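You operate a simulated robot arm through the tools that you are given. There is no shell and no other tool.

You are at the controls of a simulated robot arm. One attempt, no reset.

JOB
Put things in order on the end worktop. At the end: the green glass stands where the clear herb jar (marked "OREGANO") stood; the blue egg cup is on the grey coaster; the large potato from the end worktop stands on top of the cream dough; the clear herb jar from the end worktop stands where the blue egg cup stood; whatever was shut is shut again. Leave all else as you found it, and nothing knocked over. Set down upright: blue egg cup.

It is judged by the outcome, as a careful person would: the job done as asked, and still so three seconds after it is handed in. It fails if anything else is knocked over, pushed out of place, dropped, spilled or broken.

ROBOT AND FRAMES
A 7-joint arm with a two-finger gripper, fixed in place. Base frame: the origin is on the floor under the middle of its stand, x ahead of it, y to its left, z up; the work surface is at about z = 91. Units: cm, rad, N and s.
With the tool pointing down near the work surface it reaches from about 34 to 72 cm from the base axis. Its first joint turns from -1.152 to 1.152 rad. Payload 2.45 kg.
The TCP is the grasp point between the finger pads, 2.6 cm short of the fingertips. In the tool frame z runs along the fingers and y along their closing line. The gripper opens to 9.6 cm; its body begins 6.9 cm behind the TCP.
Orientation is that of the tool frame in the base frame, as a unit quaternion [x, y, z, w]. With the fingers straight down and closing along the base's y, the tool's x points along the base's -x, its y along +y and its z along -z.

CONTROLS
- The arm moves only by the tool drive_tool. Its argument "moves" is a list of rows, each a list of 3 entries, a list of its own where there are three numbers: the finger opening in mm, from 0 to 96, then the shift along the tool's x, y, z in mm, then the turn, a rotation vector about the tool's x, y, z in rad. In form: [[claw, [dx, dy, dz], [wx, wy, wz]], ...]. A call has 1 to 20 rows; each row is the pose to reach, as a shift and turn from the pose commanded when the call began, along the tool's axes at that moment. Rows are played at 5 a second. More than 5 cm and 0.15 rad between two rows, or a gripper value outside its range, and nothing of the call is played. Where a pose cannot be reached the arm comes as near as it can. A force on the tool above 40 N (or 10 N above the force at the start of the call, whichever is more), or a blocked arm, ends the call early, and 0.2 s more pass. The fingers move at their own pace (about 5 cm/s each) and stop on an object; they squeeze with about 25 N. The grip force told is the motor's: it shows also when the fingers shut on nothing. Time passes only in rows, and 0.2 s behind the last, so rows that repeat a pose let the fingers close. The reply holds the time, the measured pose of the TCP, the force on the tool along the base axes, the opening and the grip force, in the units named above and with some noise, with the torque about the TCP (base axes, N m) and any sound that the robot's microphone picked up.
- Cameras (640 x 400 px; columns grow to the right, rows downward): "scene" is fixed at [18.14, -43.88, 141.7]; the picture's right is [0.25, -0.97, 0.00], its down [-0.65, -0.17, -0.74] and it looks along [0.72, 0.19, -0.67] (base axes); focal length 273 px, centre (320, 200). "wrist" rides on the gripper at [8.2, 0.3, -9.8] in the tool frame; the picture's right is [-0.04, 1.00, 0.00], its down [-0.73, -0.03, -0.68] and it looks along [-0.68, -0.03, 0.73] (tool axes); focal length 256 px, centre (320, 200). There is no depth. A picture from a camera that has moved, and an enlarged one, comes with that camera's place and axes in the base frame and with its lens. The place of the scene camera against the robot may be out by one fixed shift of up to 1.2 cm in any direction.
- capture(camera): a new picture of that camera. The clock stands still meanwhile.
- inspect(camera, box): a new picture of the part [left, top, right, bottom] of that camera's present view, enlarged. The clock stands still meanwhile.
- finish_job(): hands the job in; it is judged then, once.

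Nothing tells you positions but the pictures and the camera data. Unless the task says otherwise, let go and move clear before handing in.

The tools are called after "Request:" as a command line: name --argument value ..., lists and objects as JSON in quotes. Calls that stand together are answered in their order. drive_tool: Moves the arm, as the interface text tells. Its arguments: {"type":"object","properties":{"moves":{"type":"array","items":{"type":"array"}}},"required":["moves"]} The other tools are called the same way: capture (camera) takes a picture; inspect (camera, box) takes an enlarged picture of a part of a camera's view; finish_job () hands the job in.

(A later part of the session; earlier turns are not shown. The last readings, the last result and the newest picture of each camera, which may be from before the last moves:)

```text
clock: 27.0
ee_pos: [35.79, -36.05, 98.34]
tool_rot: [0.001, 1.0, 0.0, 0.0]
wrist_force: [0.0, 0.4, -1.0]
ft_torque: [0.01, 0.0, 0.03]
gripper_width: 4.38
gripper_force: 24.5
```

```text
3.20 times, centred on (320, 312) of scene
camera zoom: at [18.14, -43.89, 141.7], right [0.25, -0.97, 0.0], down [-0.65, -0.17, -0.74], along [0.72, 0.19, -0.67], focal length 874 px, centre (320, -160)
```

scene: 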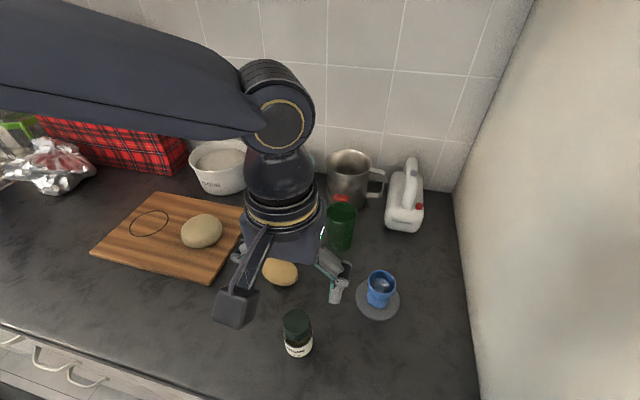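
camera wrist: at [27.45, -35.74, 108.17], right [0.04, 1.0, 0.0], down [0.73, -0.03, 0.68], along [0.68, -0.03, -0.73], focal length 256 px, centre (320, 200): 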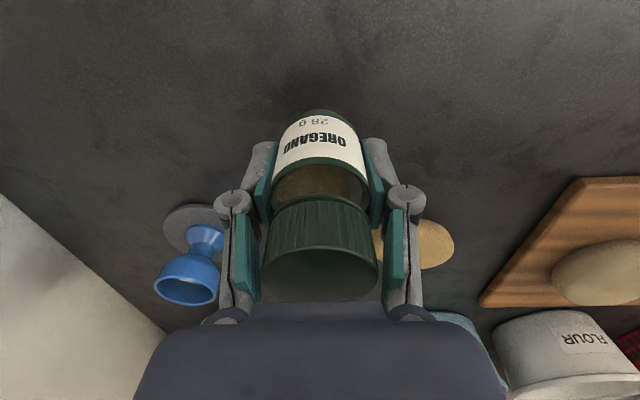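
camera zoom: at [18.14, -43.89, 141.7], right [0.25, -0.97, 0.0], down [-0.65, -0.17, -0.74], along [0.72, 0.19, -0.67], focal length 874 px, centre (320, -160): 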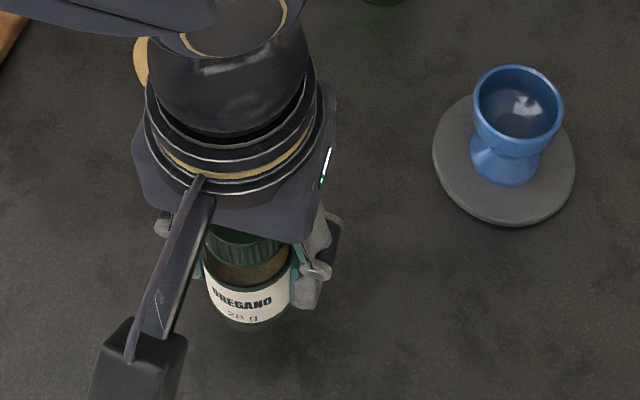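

No slip. I'll carry the jar over to the egg cup's old spot at (35.5, -17.9).

Request:
drive_tool --moves '[[20, [0, 0, -15], [0, 0, 0]], [20, [0, 0, -30], [0, 0, 0]], [20, [0, 10, -35], [0, 0, 0]], [20, [0, 28, -35], [0, 0, 0]], [20, [0.5, 52, -35], [0, 0, 0]], [20, [1, 78, -35], [0, 0, 0]], [20, [1, 104, -35], [0, 0, 0]], [20, [1.5, 130, -35], [0, 0, 0]], [20, [1.5, 152, -35], [0, 0, 0]], [20, [1.5, 169, -35], [0, 0, 0]], [20, [1.5, 178, -35], [0, 0, 0]], [20, [1.5, 181, -35], [0, 0, 0]], [20, [1.5, 181, -25], [0, 0, 0]], [20, [1.5, 181, -8], [0, 0, 0]], [20, [1.5, 181, 8], [0, 0, 0]], [20, [1.5, 181, 18], [0, 0, 0]], [20, [1.5, 181, 22], [0, 0, 0]], [20, [1.5, 181, 22], [0, 0, 0]]]'

Request:
capture --camera "wrist"

Request:
capture --camera "scene"

```text
clock: 30.8
ee_pos: [35.72, -17.83, 96.14]
tool_rot: [0.001, 1.0, -0.001, 0.0]
wrist_force: [-0.8, -0.2, -0.9]
ft_torque: [0.0, 0.0, 0.02]
gripper_width: 4.4
gripper_force: 24.9
```

```text
taken
camera wrist: at [27.44, -17.51, 105.95], right [0.04, 1.0, 0.0], down [0.73, -0.03, 0.68], along [0.68, -0.03, -0.73], focal length 256 px, centre (320, 200)
```

wrist: 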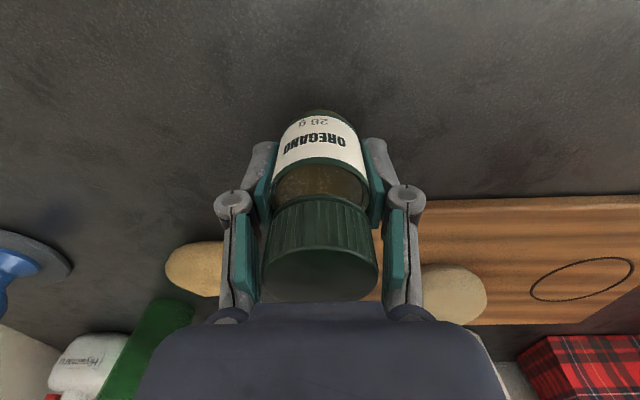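

```text
taken
```

scene: 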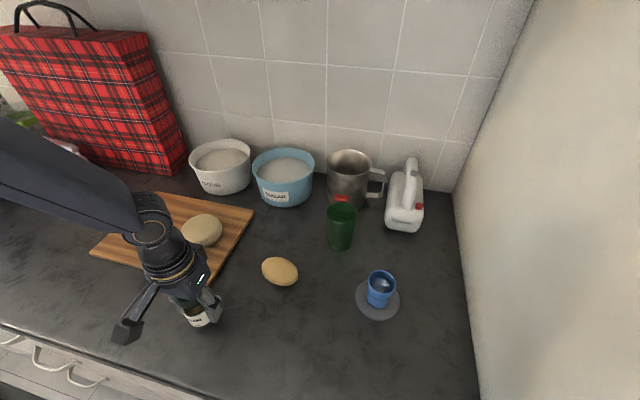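

Request:
drive_tool --moves '[[20, [1, -0.5, 3], [0, 0, 0]], [20, [1, -0.5, 5], [0, 0, 0]], [20, [1, -0.5, 7], [0, 0, 0]], [20, [1, -0.5, 7.5], [0, 0, 0]], [20, [1, -0.5, 7.5], [0, 0, 0]]]'

```text
clock: 32.0
ee_pos: [35.47, -17.95, 95.4]
tool_rot: [0.0, 1.0, 0.0, 0.0]
wrist_force: [-0.3, -0.2, -1.9]
ft_torque: [-0.01, 0.03, 0.0]
gripper_width: 4.37
gripper_force: 25.4
```

Request:
drive_tool --moves '[[20, [0, 0, 0.7], [0, 0, 0]], [20, [0, 0, 1.4], [0, 0, 0]], [20, [0, 0, 1.4], [0, 0, 0]]]'

```text
clock: 32.8
ee_pos: [35.53, -17.88, 95.29]
tool_rot: [0.0, 1.0, 0.0, 0.001]
wrist_force: [-1.4, 2.3, 21.2]
ft_torque: [0.13, 0.07, -0.1]
gripper_width: 4.37
gripper_force: 24.9
```

Contact is firm at 21 N, so I'll ease off slightly and then release.

Request:
drive_tool --moves '[[20, [0, 0, -0.5], [0, 0, 0]], [20, [0, 0, -0.9], [0, 0, 0]], [46, [0, 0, -0.9], [0, 0, 0]], [49, [0, 0, -0.9], [0, 0, 0]], [53, [0, 0, -0.9], [0, 0, 0]], [60, [0, 0, -0.9], [0, 0, 0]], [70, [0, 0, -0.9], [0, 0, 0]], [80, [0, 0, -0.9], [0, 0, 0]], [80, [0, 0, -0.9], [0, 0, 0]]]'

Request:
capture --camera "wrist"

Request:
capture --camera "scene"

```text
clock: 34.8
ee_pos: [35.55, -17.92, 95.32]
tool_rot: [0.0, 1.0, 0.0, 0.0]
wrist_force: [0.0, 0.4, 1.0]
ft_torque: [0.02, -0.03, -0.03]
gripper_width: 7.97
gripper_force: 0.0
```

```text
taken
camera wrist: at [27.3, -17.58, 105.13], right [0.04, 1.0, 0.0], down [0.73, -0.03, 0.68], along [0.68, -0.03, -0.73], focal length 256 px, centre (320, 200)
```

wrist: 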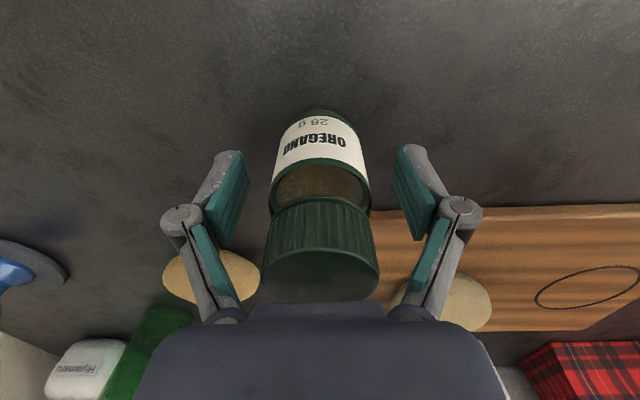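

```text
taken
```

scene: 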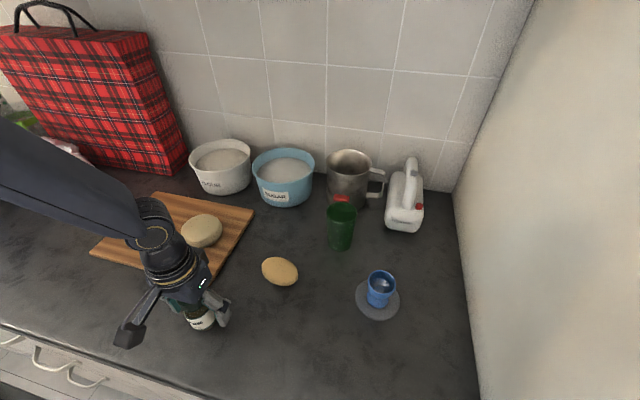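

The jar stands where the egg cup was. Next is the green glass, so I'll rise clear and hover just in front of it to look.

Request:
drive_tool --moves '[[88, [0, 0, -20], [0, 0, 0]], [88, [0, 0, -50], [0, 0, 0]], [88, [0, 0, -90], [0, 0, 0]], [88, [0, 0, -125], [0, 0, 0]], [88, [-15, -17, -137], [0, 0, 0]], [88, [-40, -47, -137], [0, 0, 0]], [88, [-70, -82, -137], [0, 0, 0]], [88, [-100, -117, -137], [0, 0, 0]], [88, [-130, -152, -137], [0, 0, 0]], [88, [-155, -182, -137], [0, 0, 0]], [88, [-169, -200, -137], [0, 0, 0]], [88, [-169, -200, -137], [0, 0, 0]]]'

Request:
capture --camera "wrist"

Request:
capture --camera "scene"

```text
clock: 37.4
ee_pos: [52.54, -37.78, 109.06]
tool_rot: [0.0, 1.0, 0.0, 0.0]
wrist_force: [0.3, -0.5, 0.9]
ft_torque: [0.01, -0.02, 0.02]
gripper_width: 8.81
gripper_force: 0.0
```

```text
taken
camera wrist: at [44.22, -37.49, 118.87], right [0.04, 1.0, 0.0], down [0.73, -0.03, 0.68], along [0.68, -0.03, -0.73], focal length 256 px, centre (320, 200)
```

wrist: 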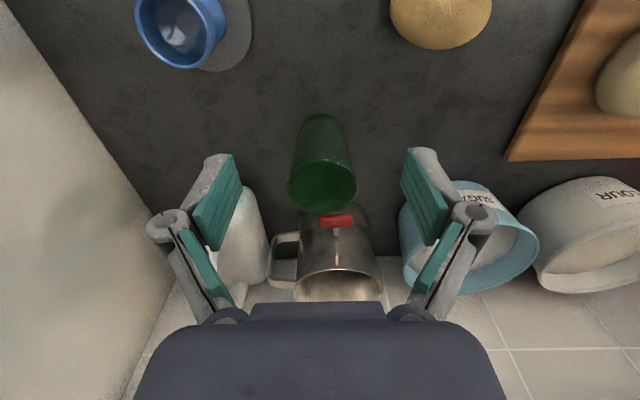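

```text
taken
```

scene: 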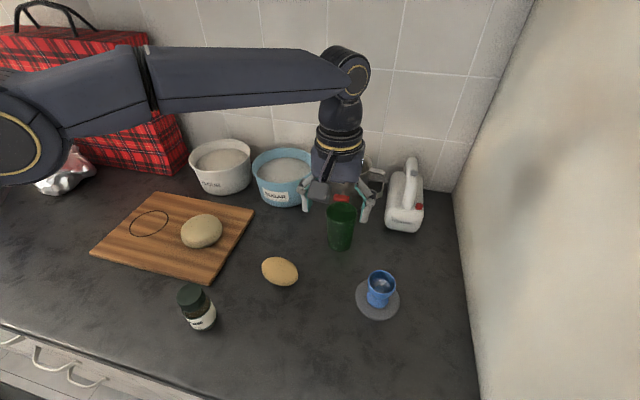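

Request:
inspect --camera "wrist" --box '[220, 100, 460, 250]'

Request:
inspect --camera "scene" --box '[140, 260, 300, 360]'

Request:
inspect --camera "scene" --box '[280, 150, 440, 250]'

```text
2.67 times, centred on (340, 175) of wrist
camera zoom: at [44.22, -37.49, 118.87], right [0.04, 1.0, 0.0], down [0.73, -0.03, 0.68], along [0.68, -0.03, -0.73], focal length 683 px, centre (267, 267)
```

zoom: 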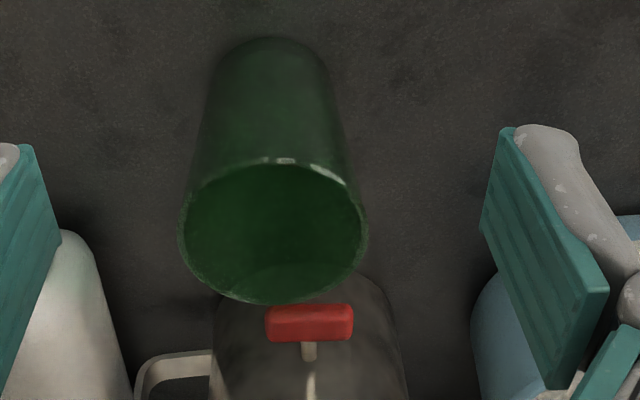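

```text
4.00 times, centred on (220, 310) of scene
camera zoom: at [18.14, -43.89, 141.7], right [0.25, -0.97, 0.0], down [-0.65, -0.17, -0.74], along [0.72, 0.19, -0.67], focal length 1092 px, centre (720, -240)
```

zoom: 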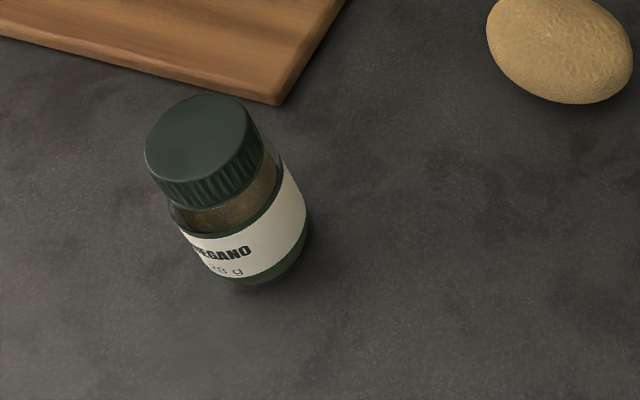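

```text
4.00 times, centred on (360, 200) of scene
camera zoom: at [18.14, -43.89, 141.7], right [0.25, -0.97, 0.0], down [-0.65, -0.17, -0.74], along [0.72, 0.19, -0.67], focal length 1092 px, centre (160, 200)
```

zoom: 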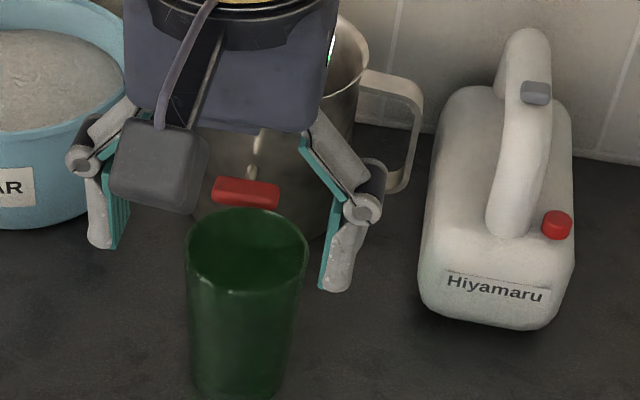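

The glass centre reads about (59.3, -37.97): rim at z≈100.9, about 6.5 cm wide, tapering down to 5 cm. It's near the reach limit, so I'll descend in front of it and slide forward with the fingers straddling it.

Request:
drive_tool --moves '[[88, [0, -1, 30], [0, 0, 0]], [88, [0, -1, 60], [0, 0, 0]], [88, [0, -1, 90], [0, 0, 0]], [88, [0, -1, 115], [0, 0, 0]], [88, [0, -1, 123], [0, 0, 0]], [88, [0, -1, 123], [0, 0, 0]]]'

Request:
capture --camera "wrist"

Request:
capture --camera "scene"

```text
clock: 38.8
ee_pos: [52.36, -38.06, 96.6]
tool_rot: [0.0, 1.0, 0.0, 0.0]
wrist_force: [0.0, 0.9, 0.5]
ft_torque: [0.02, -0.02, -0.02]
gripper_width: 8.78
gripper_force: 0.0
```

```text
taken
camera wrist: at [44.16, -37.71, 106.56], right [0.04, 1.0, 0.0], down [0.73, -0.03, 0.68], along [0.68, -0.03, -0.73], focal length 256 px, centre (320, 200)
```

wrist: 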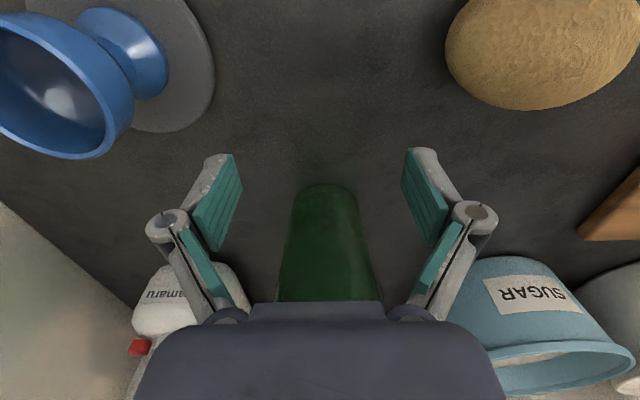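

```text
taken
```

scene: 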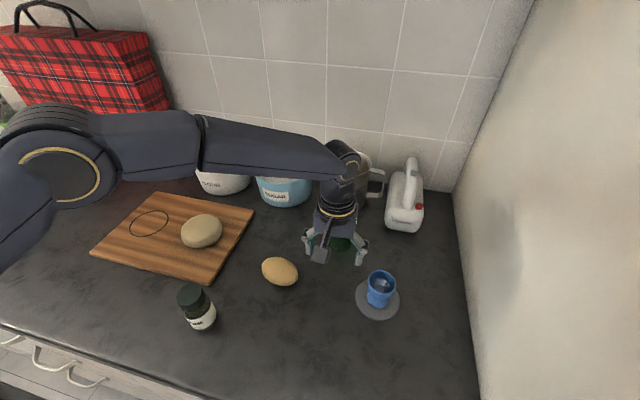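

Aligned. I'll slide forward so the glass comes between the fingers.

Request:
drive_tool --moves '[[88, [-15, 1, 0], [0, 0, 0]], [88, [-32, 1, 0], [0, 0, 0]], [88, [-48, 1, 0], [0, 0, 0]], [88, [-60, 1, 0], [0, 0, 0]], [88, [-68, 1, 0], [0, 0, 0]], [88, [-68, 1, 0], [0, 0, 0]]]'

Request:
capture --camera "wrist"

Request:
inspect --camera "scene" --box '[260, 150, 420, 250]'

```text
clock: 40.2
ee_pos: [59.15, -37.9, 96.66]
tool_rot: [0.0, 1.0, 0.001, 0.001]
wrist_force: [-0.1, -0.1, 0.8]
ft_torque: [-0.02, -0.04, 0.01]
gripper_width: 8.79
gripper_force: 0.0
```

```text
taken
camera wrist: at [50.96, -37.62, 106.58], right [0.04, 1.0, 0.0], down [0.73, -0.03, 0.68], along [0.68, -0.03, -0.73], focal length 256 px, centre (320, 200)
```

wrist: 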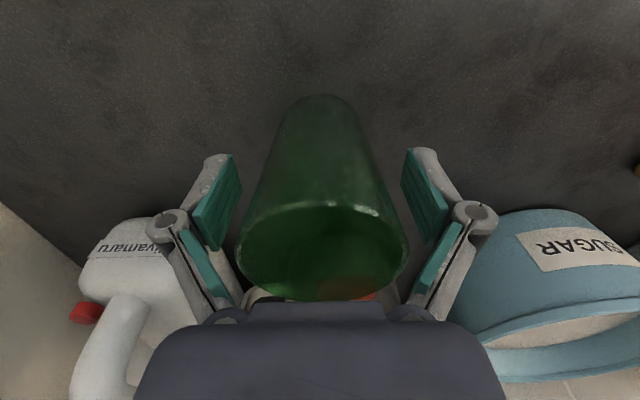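

```text
4.00 times, centred on (340, 200) of scene
camera zoom: at [18.14, -43.88, 141.7], right [0.25, -0.97, 0.0], down [-0.65, -0.17, -0.74], along [0.72, 0.19, -0.67], focal length 1092 px, centre (240, 200)
```

zoom: 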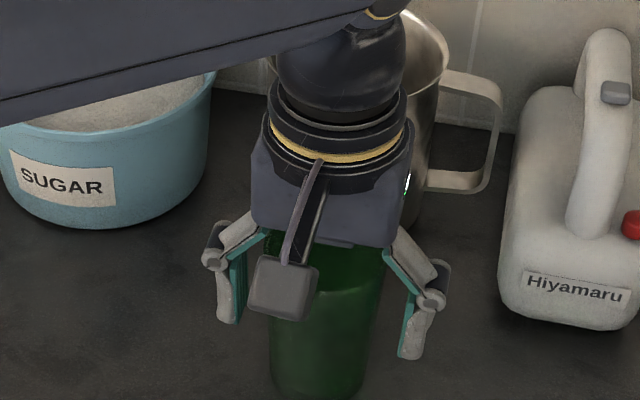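

The glass is between the fingers, so I'll close on it.

Request:
drive_tool --moves '[[75, [-1, 0, 0], [0, 0, 0]], [65, [-1, 0, 0], [0, 0, 0]], [58, [-1, 0, 0], [0, 0, 0]], [50, [-1, 0, 0], [0, 0, 0]], [40, [-1, 0, 0], [0, 0, 0]], [40, [-1, 0, 0], [0, 0, 0]], [40, [-1, 0, 0], [0, 0, 0]]]'

Request:
capture --camera "wrist"

```text
clock: 41.8
ee_pos: [59.28, -37.99, 96.81]
tool_rot: [0.0, 1.0, -0.001, 0.002]
wrist_force: [0.9, 0.0, 19.5]
ft_torque: [0.03, -0.03, -0.02]
gripper_width: 6.72
gripper_force: 24.8
```

```text
taken
camera wrist: at [51.03, -37.63, 106.71], right [0.04, 1.0, 0.0], down [0.73, -0.03, 0.68], along [0.68, -0.03, -0.73], focal length 256 px, centre (320, 200)
```

wrist: 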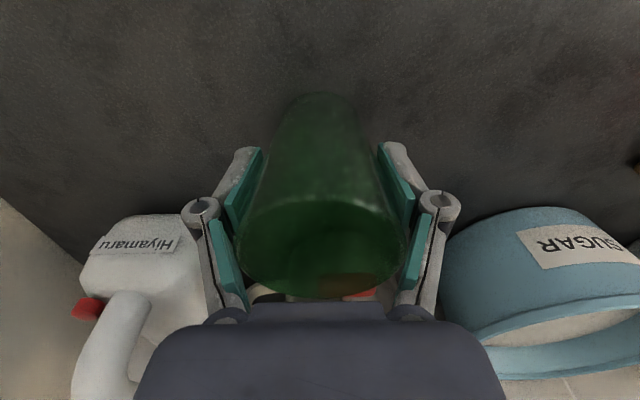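

The fingers stopped at 6.7 cm with 19.5 N pushing up, so the upper finger pads are catching the wide rim instead of the fingertip pads gripping the body. I'll open, back straight out and use a tilted approach later, with the potato first to clear the path.

Request:
drive_tool --moves '[[70, [0, 0, 0], [0, 0, 0]], [76, [0, 0, 0], [0, 0, 0]], [88, [0, 0, 0], [0, 0, 0]], [88, [0, 0, 0], [0, 0, 0]]]'

Request:
capture --camera "wrist"

```text
clock: 42.8
ee_pos: [59.28, -37.87, 96.63]
tool_rot: [0.0, 1.0, 0.0, 0.0]
wrist_force: [-0.7, -0.1, -0.2]
ft_torque: [0.03, 0.0, -0.01]
gripper_width: 8.78
gripper_force: 0.0
```

```text
taken
camera wrist: at [51.03, -37.63, 106.56], right [0.04, 1.0, 0.0], down [0.73, -0.03, 0.68], along [0.68, -0.03, -0.73], focal length 256 px, centre (320, 200)
```

wrist: 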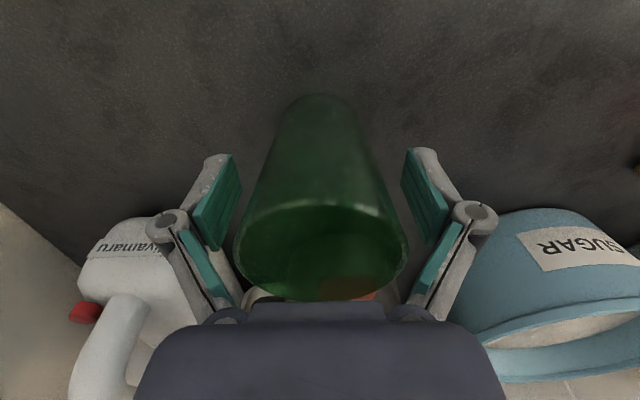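

Request:
drive_tool --moves '[[88, [12, 0, 0], [0, 0, 0]], [88, [30, 0, 0], [0, 0, 0]], [88, [48, 0, 0], [0, 0, 0]], [88, [62, 0, 0], [0, 0, 0]], [88, [69, 0, -3], [0, 0, 0]], [88, [69, 0, -25], [0, 0, 0]], [88, [69, 0, -60], [0, 0, 0]], [88, [75, 10, -95], [0, 0, 0]], [88, [90, 40, -120], [0, 0, 0]], [88, [108, 75, -123], [0, 0, 0]], [88, [124, 102, -123], [0, 0, 0]], [88, [124, 102, -123], [0, 0, 0]]]'

Request:
capture --camera "wrist"

Request:
capture --camera "scene"

```text
clock: 45.4
ee_pos: [47.0, -27.71, 109.07]
tool_rot: [0.001, 1.0, 0.0, -0.001]
wrist_force: [-0.3, 0.0, 0.1]
ft_torque: [0.03, 0.0, 0.02]
gripper_width: 8.79
gripper_force: 0.1
```

```text
taken
camera wrist: at [38.81, -27.29, 118.85], right [0.04, 1.0, 0.0], down [0.73, -0.03, 0.68], along [0.68, -0.03, -0.73], focal length 256 px, centre (320, 200)
```

wrist: 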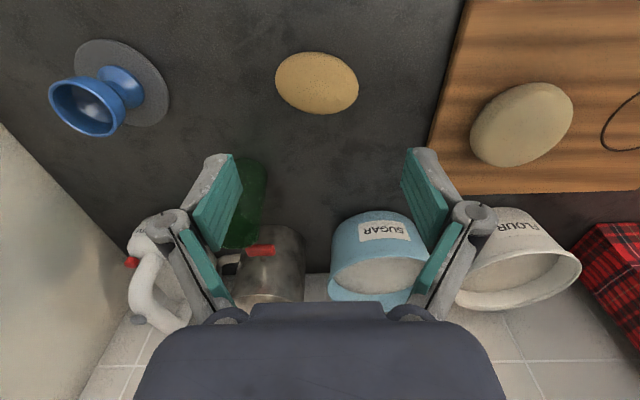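

```text
taken
```

scene: 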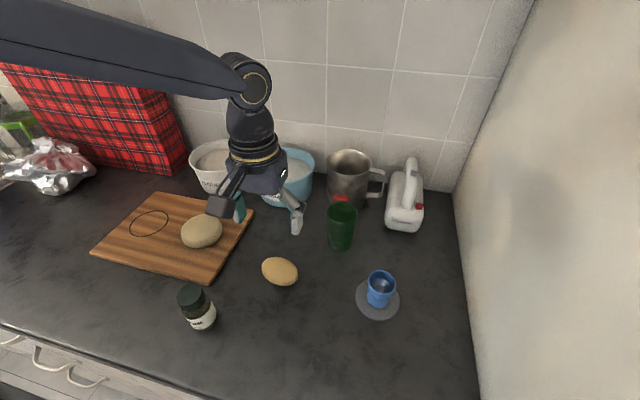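

Request:
inspect --camera "wrist" --box '[240, 30, 400, 130]'

Request:
inspect --camera "wrist" --box '[440, 70, 600, 170]'

Request:
inspect --camera "scene" --box '[150, 190, 310, 290]'

```text
4.00 times, centred on (320, 80) of wrist
camera zoom: at [38.81, -27.29, 118.85], right [0.04, 1.0, 0.0], down [0.73, -0.03, 0.68], along [0.68, -0.03, -0.73], focal length 1024 px, centre (320, 680)
```

zoom: 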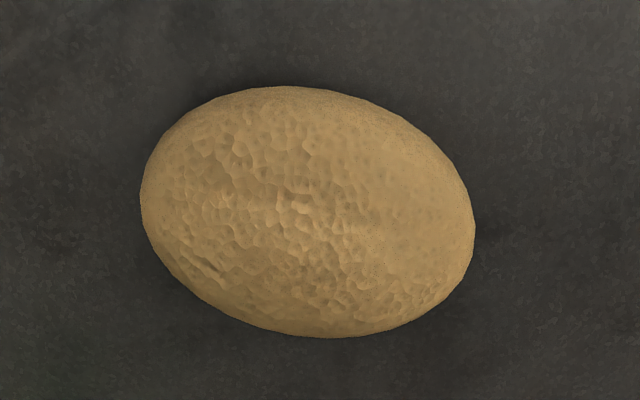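

```text
4.00 times, centred on (520, 120) of wrist
camera zoom: at [38.81, -27.29, 118.85], right [0.04, 1.0, 0.0], down [0.73, -0.03, 0.68], along [0.68, -0.03, -0.73], focal length 1024 px, centre (-480, 520)
```

zoom: 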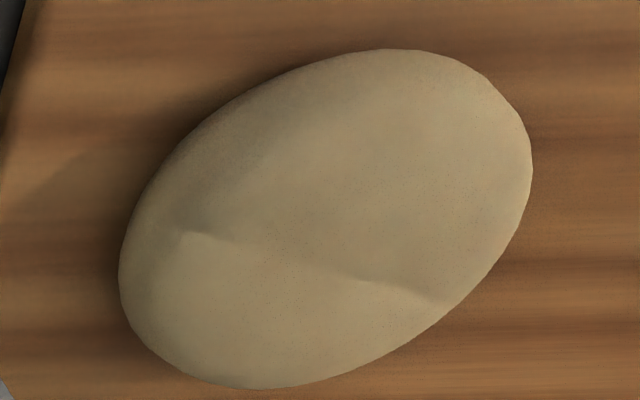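

```text
4.00 times, centred on (230, 240) of scene
camera zoom: at [18.14, -43.88, 141.7], right [0.25, -0.97, 0.0], down [-0.65, -0.17, -0.74], along [0.72, 0.19, -0.67], focal length 1092 px, centre (680, 40)
```

zoom: 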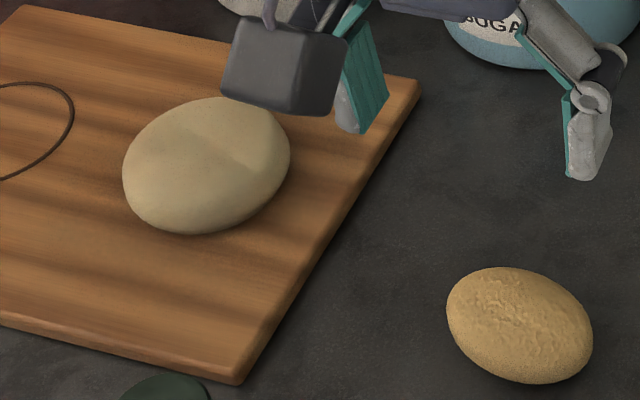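

The potato is near (47.2, -28.0), about 8 × 5.5 cm, with its long axis roughly along y. Before gripping it I'll fly over the dough to judge its height and shape.

Request:
drive_tool --moves '[[88, [0, 10, -10], [0, 0, 0]], [88, [-5, 40, -20], [0, 0, 0]], [88, [-10, 80, -20], [0, 0, 0]], [88, [-20, 120, -20], [0, 0, 0]], [88, [-35, 160, -20], [0, 0, 0]], [88, [-45, 190, -20], [0, 0, 0]], [88, [-48, 203, -20], [0, 0, 0]], [88, [-48, 203, -20], [0, 0, 0]]]'

Request:
capture --camera "wrist"

Request:
inspect --camera "wrist" --box '[220, 20, 420, 145]'

```text
clock: 47.2
ee_pos: [51.81, -7.48, 111.12]
tool_rot: [0.001, 1.0, -0.001, 0.0]
wrist_force: [0.3, -0.7, 0.1]
ft_torque: [-0.04, 0.01, -0.01]
gripper_width: 8.78
gripper_force: 0.1
```

```text
taken
camera wrist: at [43.53, -7.16, 120.86], right [0.04, 1.0, 0.0], down [0.73, -0.03, 0.68], along [0.68, -0.03, -0.73], focal length 256 px, centre (320, 200)
```

wrist: 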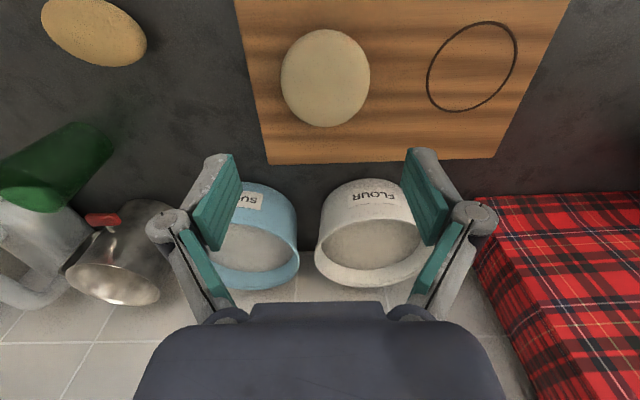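

```text
3.20 times, centred on (320, 82) of wrist
camera zoom: at [43.53, -7.16, 120.86], right [0.04, 1.0, 0.0], down [0.73, -0.03, 0.68], along [0.68, -0.03, -0.73], focal length 819 px, centre (320, 576)
```

zoom: 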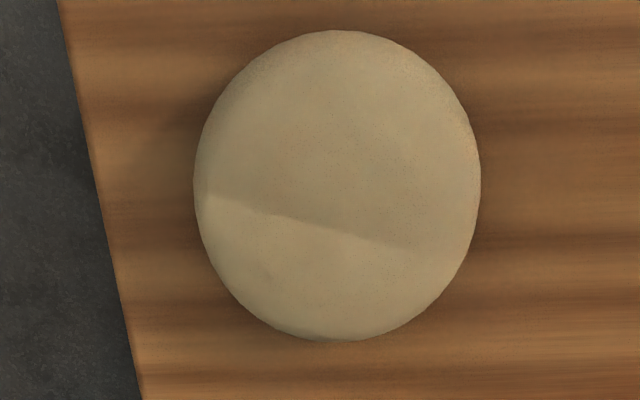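

The dough is a bun about 9 cm across, centred near (51.5, -7.4). I'll return over the potato while yawing the hand about -1.39 rad, so the fingers close across its short axis and the camera then sees the dough in profile.

Request:
drive_tool --moves '[[88, [4, -18, 0], [0, 0, -0.13]], [88, [8, -36, 0], [0, 0, -0.26]], [88, [12, -56, 0], [0, 0, -0.4]], [88, [17, -76, 0], [0, 0, -0.54]], [88, [22, -98, 0], [0, 0, -0.68]], [88, [27, -120, 0], [0, 0, -0.82]], [88, [32, -142, 0], [0, 0, -0.96]], [88, [37, -164, 5], [0, 0, -1.1]], [88, [42, -186, 15], [0, 0, -1.24]], [88, [46, -205, 30], [0, 0, -1.386]], [88, [46, -205, 45], [0, 0, -1.386]], [88, [46, -205, 45], [0, 0, -1.386]]]'

Request:
capture --camera "wrist"

Request:
capture --camera "scene"

```text
clock: 49.8
ee_pos: [46.98, -28.04, 106.37]
tool_rot: [-0.639, 0.769, 0.0, -0.001]
wrist_force: [0.4, 0.5, -0.3]
ft_torque: [0.01, 0.05, 0.02]
gripper_width: 8.82
gripper_force: 0.0
```

```text
taken
camera wrist: at [45.06, -35.92, 116.31], right [-0.97, 0.22, 0.0], down [0.16, 0.72, 0.68], along [0.15, 0.66, -0.73], focal length 256 px, centre (320, 200)
```

wrist: 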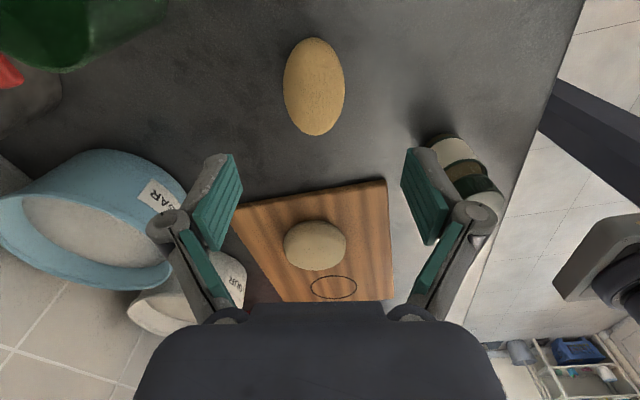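

```text
taken
```

scene: 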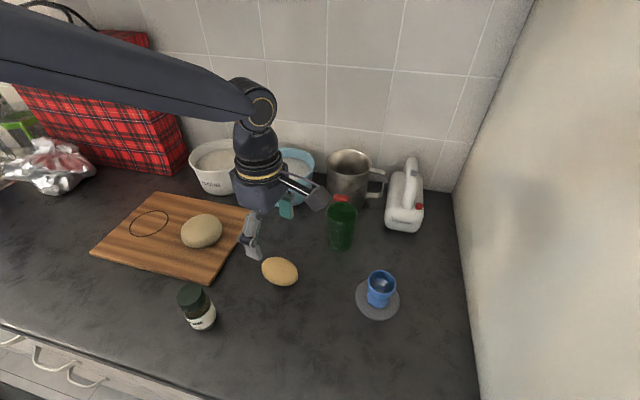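

Request:
inspect --camera "wrist" --box '[240, 20, 400, 120]'

Request:
inspect --camera "wrist" --box '[240, 200, 400, 300]'

```text
4.00 times, centred on (320, 70) of wrist
camera zoom: at [45.06, -35.92, 116.31], right [-0.97, 0.22, 0.0], down [0.16, 0.72, 0.68], along [0.15, 0.66, -0.73], focal length 1024 px, centre (320, 720)
```

zoom: 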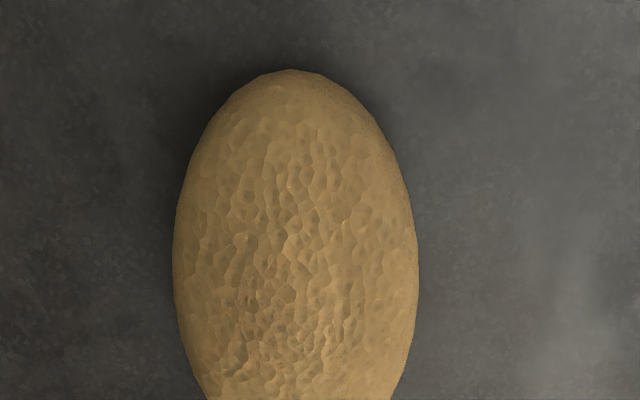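

```text
4.00 times, centred on (320, 250) of wrist
camera zoom: at [45.06, -35.92, 116.31], right [-0.97, 0.22, 0.0], down [0.16, 0.72, 0.68], along [0.15, 0.66, -0.73], focal length 1024 px, centre (320, 0)
```

zoom: 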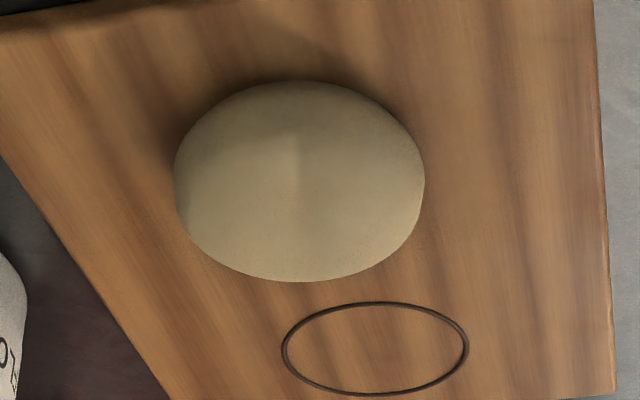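

The dough looks like a flat-bottomed dome about 4.5 cm high, centred near (52.2, -7.0). I'll descend over the potato with a small correction and stop partway to check.

Request:
drive_tool --moves '[[88, [1, -4, 20], [0, 0, 0]], [88, [1, -4, 45], [0, 0, 0]], [88, [1, -4, 65], [0, 0, 0]], [88, [1, -4, 70], [0, 0, 0]], [88, [1, -4, 70], [0, 0, 0]]]'

Request:
capture --camera "wrist"

Request:
inspect --camera "scene" --box '[200, 200, 360, 300]'

```text
clock: 51.0
ee_pos: [47.27, -28.05, 99.58]
tool_rot: [-0.639, 0.769, 0.0, 0.0]
wrist_force: [-0.1, 0.4, -0.3]
ft_torque: [0.02, 0.03, 0.02]
gripper_width: 8.81
gripper_force: 0.0
```

```text
taken
camera wrist: at [45.53, -35.99, 109.4], right [-0.97, 0.22, 0.0], down [0.16, 0.72, 0.68], along [0.15, 0.66, -0.73], focal length 256 px, centre (320, 200)
```

wrist: 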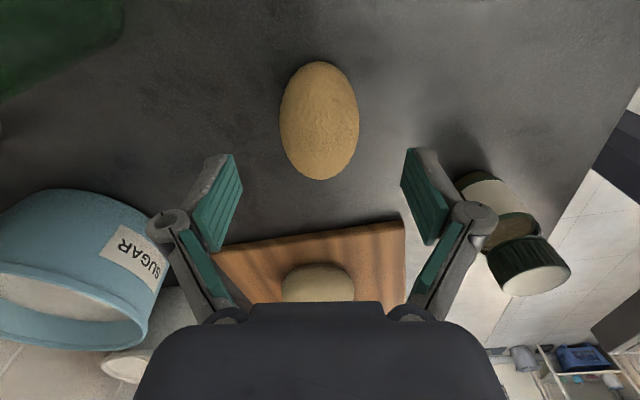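

```text
4.00 times, centred on (280, 250) of scene
camera zoom: at [18.14, -43.88, 141.7], right [0.25, -0.97, 0.0], down [-0.65, -0.17, -0.74], along [0.72, 0.19, -0.67], focal length 1092 px, centre (480, 0)
```

zoom: 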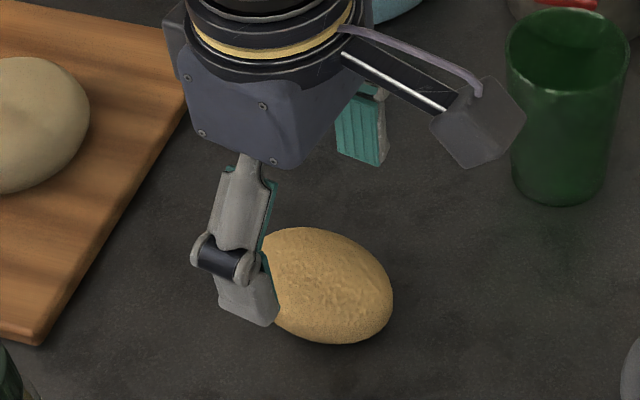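

Request:
drive_tool --moves '[[88, [2, 0, 20], [0, 0, 0]], [88, [2, 0, 40], [0, 0, 0]], [88, [2, 0, 51], [0, 0, 0]], [88, [2, 0, 51], [0, 0, 0]]]'

Request:
capture --camera "wrist"

```text
clock: 52.0
ee_pos: [47.51, -28.3, 94.51]
tool_rot: [-0.639, 0.769, 0.0, 0.0]
wrist_force: [0.0, 1.2, -0.7]
ft_torque: [0.01, 0.0, -0.02]
gripper_width: 8.82
gripper_force: 0.0
```

```text
taken
camera wrist: at [45.61, -36.3, 104.26], right [-0.97, 0.22, 0.0], down [0.16, 0.72, 0.68], along [0.15, 0.66, -0.73], focal length 256 px, centre (320, 200)
```

wrist: 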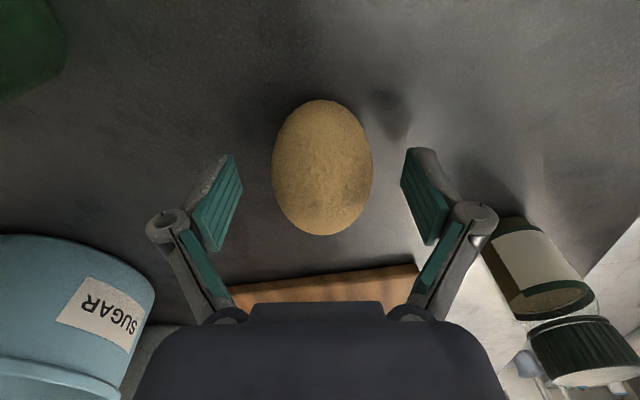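

Request:
drive_tool --moves '[[70, [2, 0, 0], [0, 0, 0]], [60, [2, 0, 0], [0, 0, 0]], [45, [2, 0, 0], [0, 0, 0]], [35, [2, 0, 0], [0, 0, 0]], [35, [2, 0, 0], [0, 0, 0]], [35, [2, 0, 0], [0, 0, 0]]]'

Request:
capture --camera "wrist"

```text
clock: 53.4
ee_pos: [47.46, -28.55, 94.41]
tool_rot: [-0.639, 0.77, 0.001, 0.001]
wrist_force: [-2.5, 0.6, 4.0]
ft_torque: [0.07, 0.04, 0.03]
gripper_width: 5.26
gripper_force: 25.5
```

```text
taken
camera wrist: at [45.59, -36.46, 104.28], right [-0.97, 0.22, 0.0], down [0.16, 0.72, 0.68], along [0.15, 0.66, -0.73], focal length 256 px, centre (320, 200)
```

wrist: 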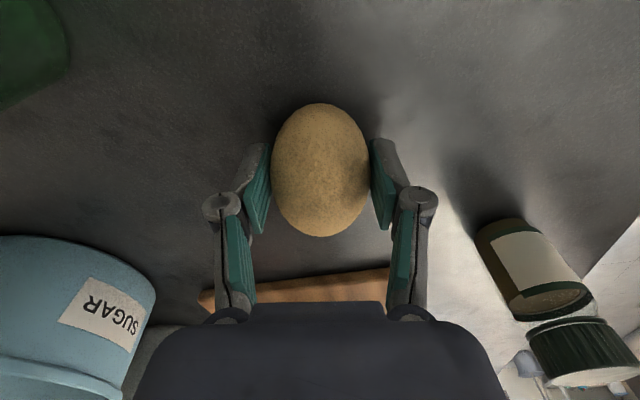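

The potato is gripped at its 5.3 cm waist. Gentle lift and check.

Request:
drive_tool --moves '[[35, [0, 0, -3], [0, 0, 0]], [35, [0, 0, -8], [0, 0, 0]], [35, [0, 0, -16], [0, 0, 0]], [35, [0, 0, -26], [0, 0, 0]], [35, [0, 0, -30], [0, 0, 0]]]'

Request:
capture --camera "wrist"

Request:
inspect --camera "scene" --box '[200, 200, 360, 300]'

```text
clock: 54.6
ee_pos: [47.39, -28.37, 97.45]
tool_rot: [-0.639, 0.769, 0.0, 0.0]
wrist_force: [-0.6, -0.4, -2.1]
ft_torque: [-0.01, 0.01, 0.01]
gripper_width: 5.29
gripper_force: 24.9
```

```text
taken
camera wrist: at [45.49, -36.38, 107.3], right [-0.97, 0.22, 0.0], down [0.16, 0.72, 0.68], along [0.15, 0.66, -0.73], focal length 256 px, centre (320, 200)
```

wrist: 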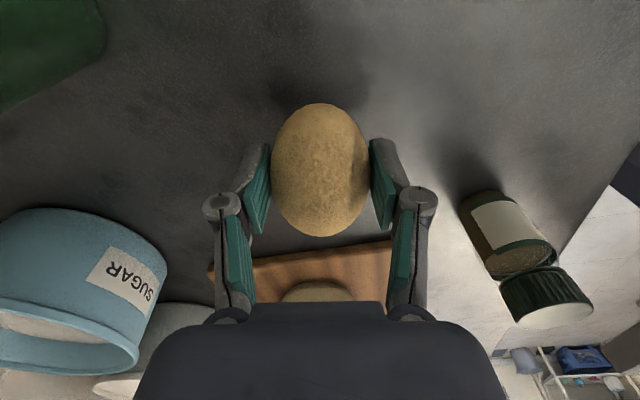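

```text
4.00 times, centred on (280, 250) of scene
camera zoom: at [18.14, -43.89, 141.69], right [0.25, -0.97, 0.0], down [-0.65, -0.17, -0.74], along [0.72, 0.19, -0.67], focal length 1092 px, centre (480, 0)
```

zoom: 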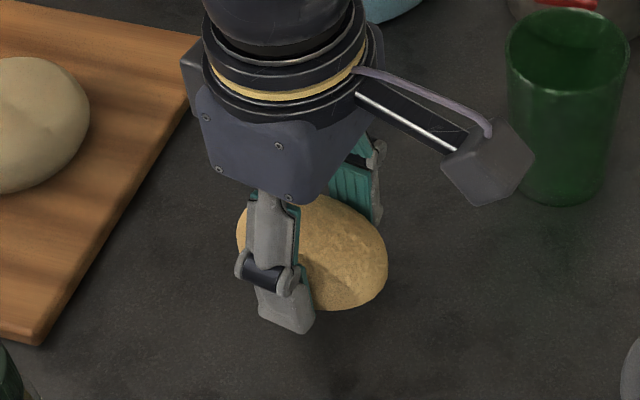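

The potato holds firmly at about 2 N. I'll raise it and carry it over the dough.

Request:
drive_tool --moves '[[35, [0, 0, -15], [0, 0, 0]], [35, [0, 0, -40], [0, 0, 0]], [35, [0, 0, -65], [0, 0, 0]], [35, [-5, 0, -82], [0, 0, 0]], [35, [-15, 0, -85], [0, 0, 0]], [35, [-35, -1, -85], [0, 0, 0]], [35, [-60, -2, -85], [0, 0, 0]], [35, [-90, -3, -85], [0, 0, 0]], [35, [-120, -4, -85], [0, 0, 0]], [35, [-150, -5, -85], [0, 0, 0]], [35, [-178, -6, -85], [0, 0, 0]], [35, [-200, -7, -85], [0, 0, 0]], [35, [-214, -7, -85], [0, 0, 0]], [35, [-221, -7, -85], [0, 0, 0]], [35, [-221, -7, -85], [0, 0, 0]]]'

Request:
capture --camera "wrist"

Request:
inspect --camera "scene" --box '[100, 160, 300, 285]'

```text
clock: 57.8
ee_pos: [52.32, -6.9, 106.03]
tool_rot: [-0.639, 0.769, 0.0, 0.0]
wrist_force: [0.3, -0.7, -1.8]
ft_torque: [-0.01, 0.02, 0.05]
gripper_width: 5.26
gripper_force: 25.2
```

```text
taken
camera wrist: at [50.39, -14.84, 115.87], right [-0.97, 0.22, 0.0], down [0.16, 0.72, 0.68], along [0.15, 0.66, -0.73], focal length 256 px, centre (320, 200)
```

wrist: 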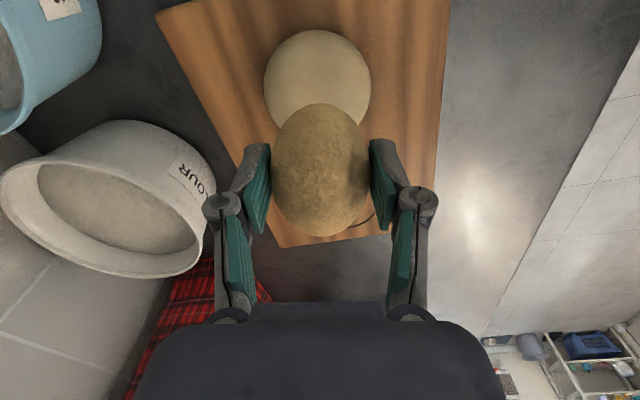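

```text
3.20 times, centred on (200, 222) of scene
camera zoom: at [18.14, -43.88, 141.7], right [0.25, -0.97, 0.0], down [-0.65, -0.17, -0.74], along [0.72, 0.19, -0.67], focal length 874 px, centre (704, 128)
```

zoom: 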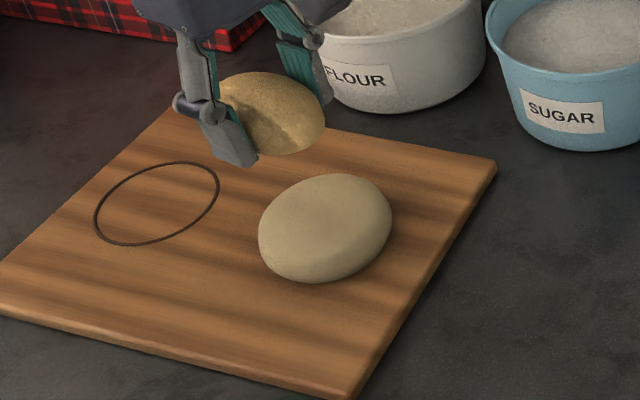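

The potato is centred over the dough to within a few millimetres. I'll lower it with care, watching for contact.

Request:
drive_tool --moves '[[35, [0, 0, 10], [0, 0, 0]], [35, [0, 0, 22], [0, 0, 0]], [35, [0, 0, 32], [0, 0, 0]], [35, [0, 0, 38], [0, 0, 0]], [35, [0, 0, 38], [0, 0, 0]]]'

Request:
capture --camera "wrist"

Request:
inspect --camera "scene" --box '[130, 180, 290, 280]'

```text
clock: 59.0
ee_pos: [52.23, -6.85, 102.18]
tool_rot: [-0.639, 0.769, -0.001, -0.001]
wrist_force: [-0.5, -0.7, -1.7]
ft_torque: [0.01, 0.01, 0.01]
gripper_width: 5.26
gripper_force: 25.4
```

```text
taken
camera wrist: at [50.27, -14.85, 112.01], right [-0.97, 0.22, 0.0], down [0.16, 0.72, 0.68], along [0.15, 0.66, -0.73], focal length 256 px, centre (320, 200)
```

wrist: 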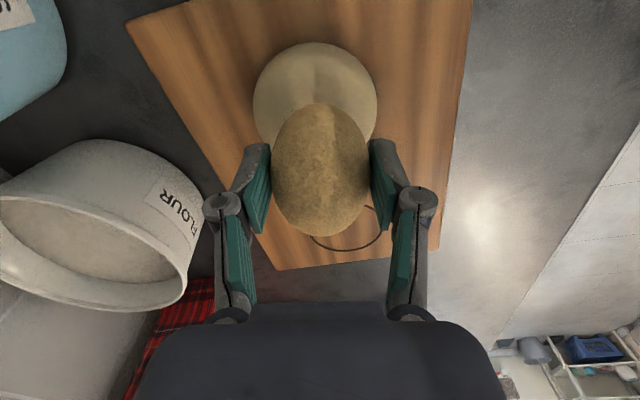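

```text
4.00 times, centred on (210, 230) of scene
camera zoom: at [18.14, -43.88, 141.7], right [0.25, -0.97, 0.0], down [-0.65, -0.17, -0.74], along [0.72, 0.19, -0.67], focal length 1092 px, centre (760, 80)
```

zoom: 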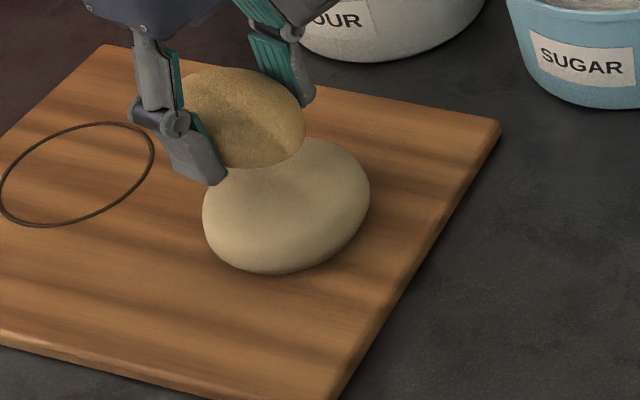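

Request:
drive_tool --moves '[[35, [0, 0, 3], [0, 0, 0]], [35, [0, 0, 6], [0, 0, 0]], [35, [0, 0, 9], [0, 0, 0]], [35, [0, 0, 12], [0, 0, 0]], [35, [0, 0, 12], [0, 0, 0]]]'

```text
clock: 60.2
ee_pos: [52.1, -6.83, 100.98]
tool_rot: [-0.639, 0.77, 0.0, 0.0]
wrist_force: [-0.2, 0.4, -1.7]
ft_torque: [-0.04, 0.01, 0.0]
gripper_width: 5.27
gripper_force: 24.8
```

Request:
drive_tool --moves '[[35, [0, 0, 2], [0, 0, 0]], [35, [0, 0, 4], [0, 0, 0]], [35, [0, 0, 6], [0, 0, 0]], [35, [0, 0, 6], [0, 0, 0]]]'

Request:
inspect --camera "scene" --box '[130, 180, 290, 280]'

Request:
capture --camera "wrist"

```text
clock: 61.2
ee_pos: [52.09, -6.86, 100.35]
tool_rot: [-0.638, 0.77, 0.001, 0.0]
wrist_force: [0.6, -0.4, -1.7]
ft_torque: [-0.02, -0.02, -0.01]
gripper_width: 5.28
gripper_force: 24.9
```

```text
4.00 times, centred on (210, 230) of scene
camera zoom: at [18.14, -43.88, 141.7], right [0.25, -0.97, 0.0], down [-0.65, -0.17, -0.74], along [0.72, 0.19, -0.67], focal length 1092 px, centre (760, 80)
```

zoom: 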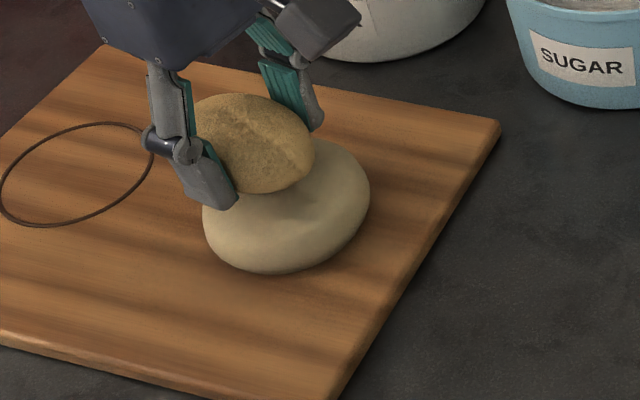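

```text
taken
camera wrist: at [50.21, -14.85, 110.17], right [-0.97, 0.22, 0.0], down [0.16, 0.72, 0.68], along [0.15, 0.66, -0.73], focal length 256 px, centre (320, 200)
```

wrist: 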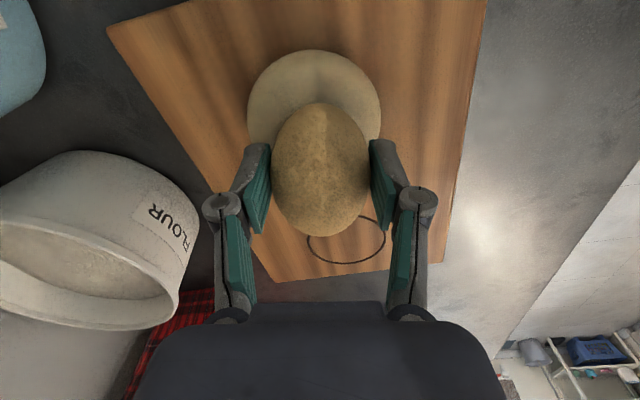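

No contact yet with the potato's underside at about 96.9. I'll shift 3 mm to centre it and continue down.

Request:
drive_tool --moves '[[35, [-1.5, -2.8, 0], [0, 0, 0]], [35, [-1.5, -2.8, 2], [0, 0, 0]], [35, [-1.5, -2.8, 4], [0, 0, 0]], [35, [-1.5, -2.8, 6], [0, 0, 0]], [35, [-1.5, -2.8, 6], [0, 0, 0]]]'

```text
clock: 62.4
ee_pos: [52.51, -6.85, 99.72]
tool_rot: [-0.638, 0.77, 0.001, -0.001]
wrist_force: [0.0, -0.8, -1.9]
ft_torque: [0.0, 0.02, -0.01]
gripper_width: 5.27
gripper_force: 24.9
```

Request:
drive_tool --moves '[[35, [0, 0, 1.5], [0, 0, 0]], [35, [0, 0, 3], [0, 0, 0]], [35, [0, 0, 4.5], [0, 0, 0]], [35, [0, 0, 4.5], [0, 0, 0]]]'

Request:
inspect --camera "scene" --box '[130, 180, 290, 280]'

```text
clock: 63.4
ee_pos: [52.48, -6.83, 99.44]
tool_rot: [-0.638, 0.77, -0.001, 0.0]
wrist_force: [-4.7, 0.7, 19.5]
ft_torque: [0.11, 0.09, 0.06]
gripper_width: 5.28
gripper_force: 25.1
```

```text
4.00 times, centred on (210, 230) of scene
camera zoom: at [18.1, -43.88, 141.7], right [0.25, -0.97, 0.0], down [-0.65, -0.17, -0.74], along [0.72, 0.19, -0.67], focal length 1092 px, centre (760, 80)
```

zoom: 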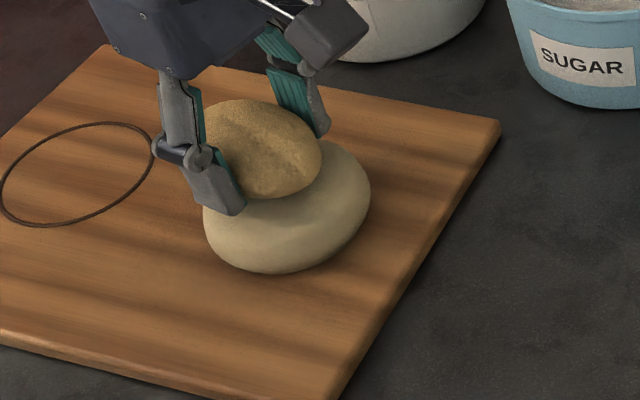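

Contact was at about z = 99.5. I'll back off a touch and check centring before letting go.

Request:
drive_tool --moves '[[35, [0, 0, -1], [0, 0, 0]], [35, [0, 0, -2], [0, 0, 0]], [35, [0, 0, -2], [0, 0, 0]]]'

Request:
capture --camera "wrist"

Request:
inspect --camera "wrist" --box '[200, 40, 440, 190]'

```text
clock: 64.2
ee_pos: [52.26, -6.87, 99.39]
tool_rot: [-0.638, 0.77, 0.001, -0.001]
wrist_force: [0.0, -0.3, -1.9]
ft_torque: [-0.02, -0.01, 0.02]
gripper_width: 5.23
gripper_force: 24.8
```

```text
taken
camera wrist: at [50.5, -14.76, 109.26], right [-0.97, 0.22, 0.0], down [0.17, 0.72, 0.68], along [0.15, 0.66, -0.73], focal length 256 px, centre (320, 200)
```

wrist: 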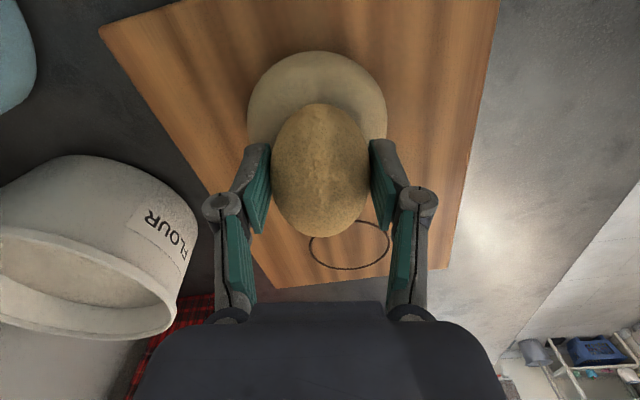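

```text
2.67 times, centred on (320, 115) of wrist
camera zoom: at [50.5, -14.76, 109.26], right [-0.97, 0.22, 0.0], down [0.17, 0.72, 0.68], along [0.15, 0.66, -0.73], focal length 683 px, centre (320, 427)
```

zoom: 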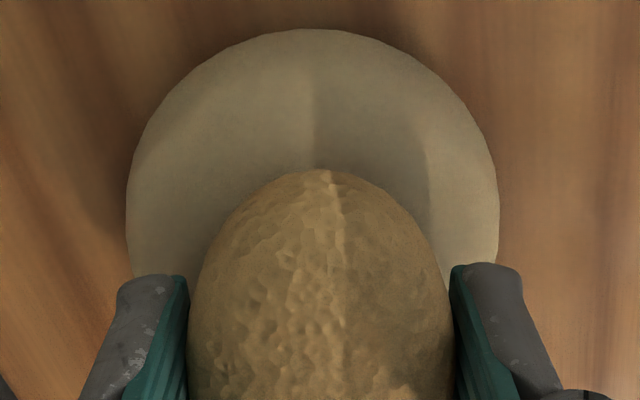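

Request:
drive_tool --moves '[[35, [-1, -2, -1], [0, 0, 0]], [35, [-1, -2, 0], [0, 0, 0]], [35, [-1, -2, 0.7], [0, 0, 0]], [35, [-1, -2, 0.7], [0, 0, 0]]]'

```text
clock: 65.2
ee_pos: [52.67, -6.8, 99.59]
tool_rot: [-0.638, 0.77, 0.0, 0.0]
wrist_force: [1.4, -0.6, -2.6]
ft_torque: [-0.03, 0.01, 0.01]
gripper_width: 5.28
gripper_force: 25.1
```

Request:
drive_tool --moves '[[35, [0, 0, 0.5], [0, 0, 0]], [35, [0, 0, 1], [0, 0, 0]], [35, [0, 0, 1], [0, 0, 0]]]'

```text
clock: 66.0
ee_pos: [52.74, -6.78, 99.39]
tool_rot: [-0.639, 0.769, 0.0, 0.0]
wrist_force: [-4.8, 0.2, 17.7]
ft_torque: [0.1, 0.09, 0.03]
gripper_width: 5.28
gripper_force: 25.5
```

Contact again pushes sideways toward -x, so the dough's crest seems to lie a little toward +x/+y. I'll lift slightly, shift that way and probe again.

Request:
drive_tool --moves '[[35, [0, 0, -2], [0, 0, 0]], [35, [0, 0, -5], [0, 0, 0]], [35, [-3, -4, -5], [0, 0, 0]], [35, [-5, -7, -5], [0, 0, 0]], [35, [-5, -7, -3], [0, 0, 0]], [35, [-5, -7, -2], [0, 0, 0]], [35, [-5, -7, -2], [0, 0, 0]]]'

```text
clock: 67.6
ee_pos: [53.44, -6.44, 99.44]
tool_rot: [-0.639, 0.769, 0.001, 0.0]
wrist_force: [-0.3, 0.7, -1.7]
ft_torque: [0.01, 0.0, -0.02]
gripper_width: 5.25
gripper_force: 25.3
```

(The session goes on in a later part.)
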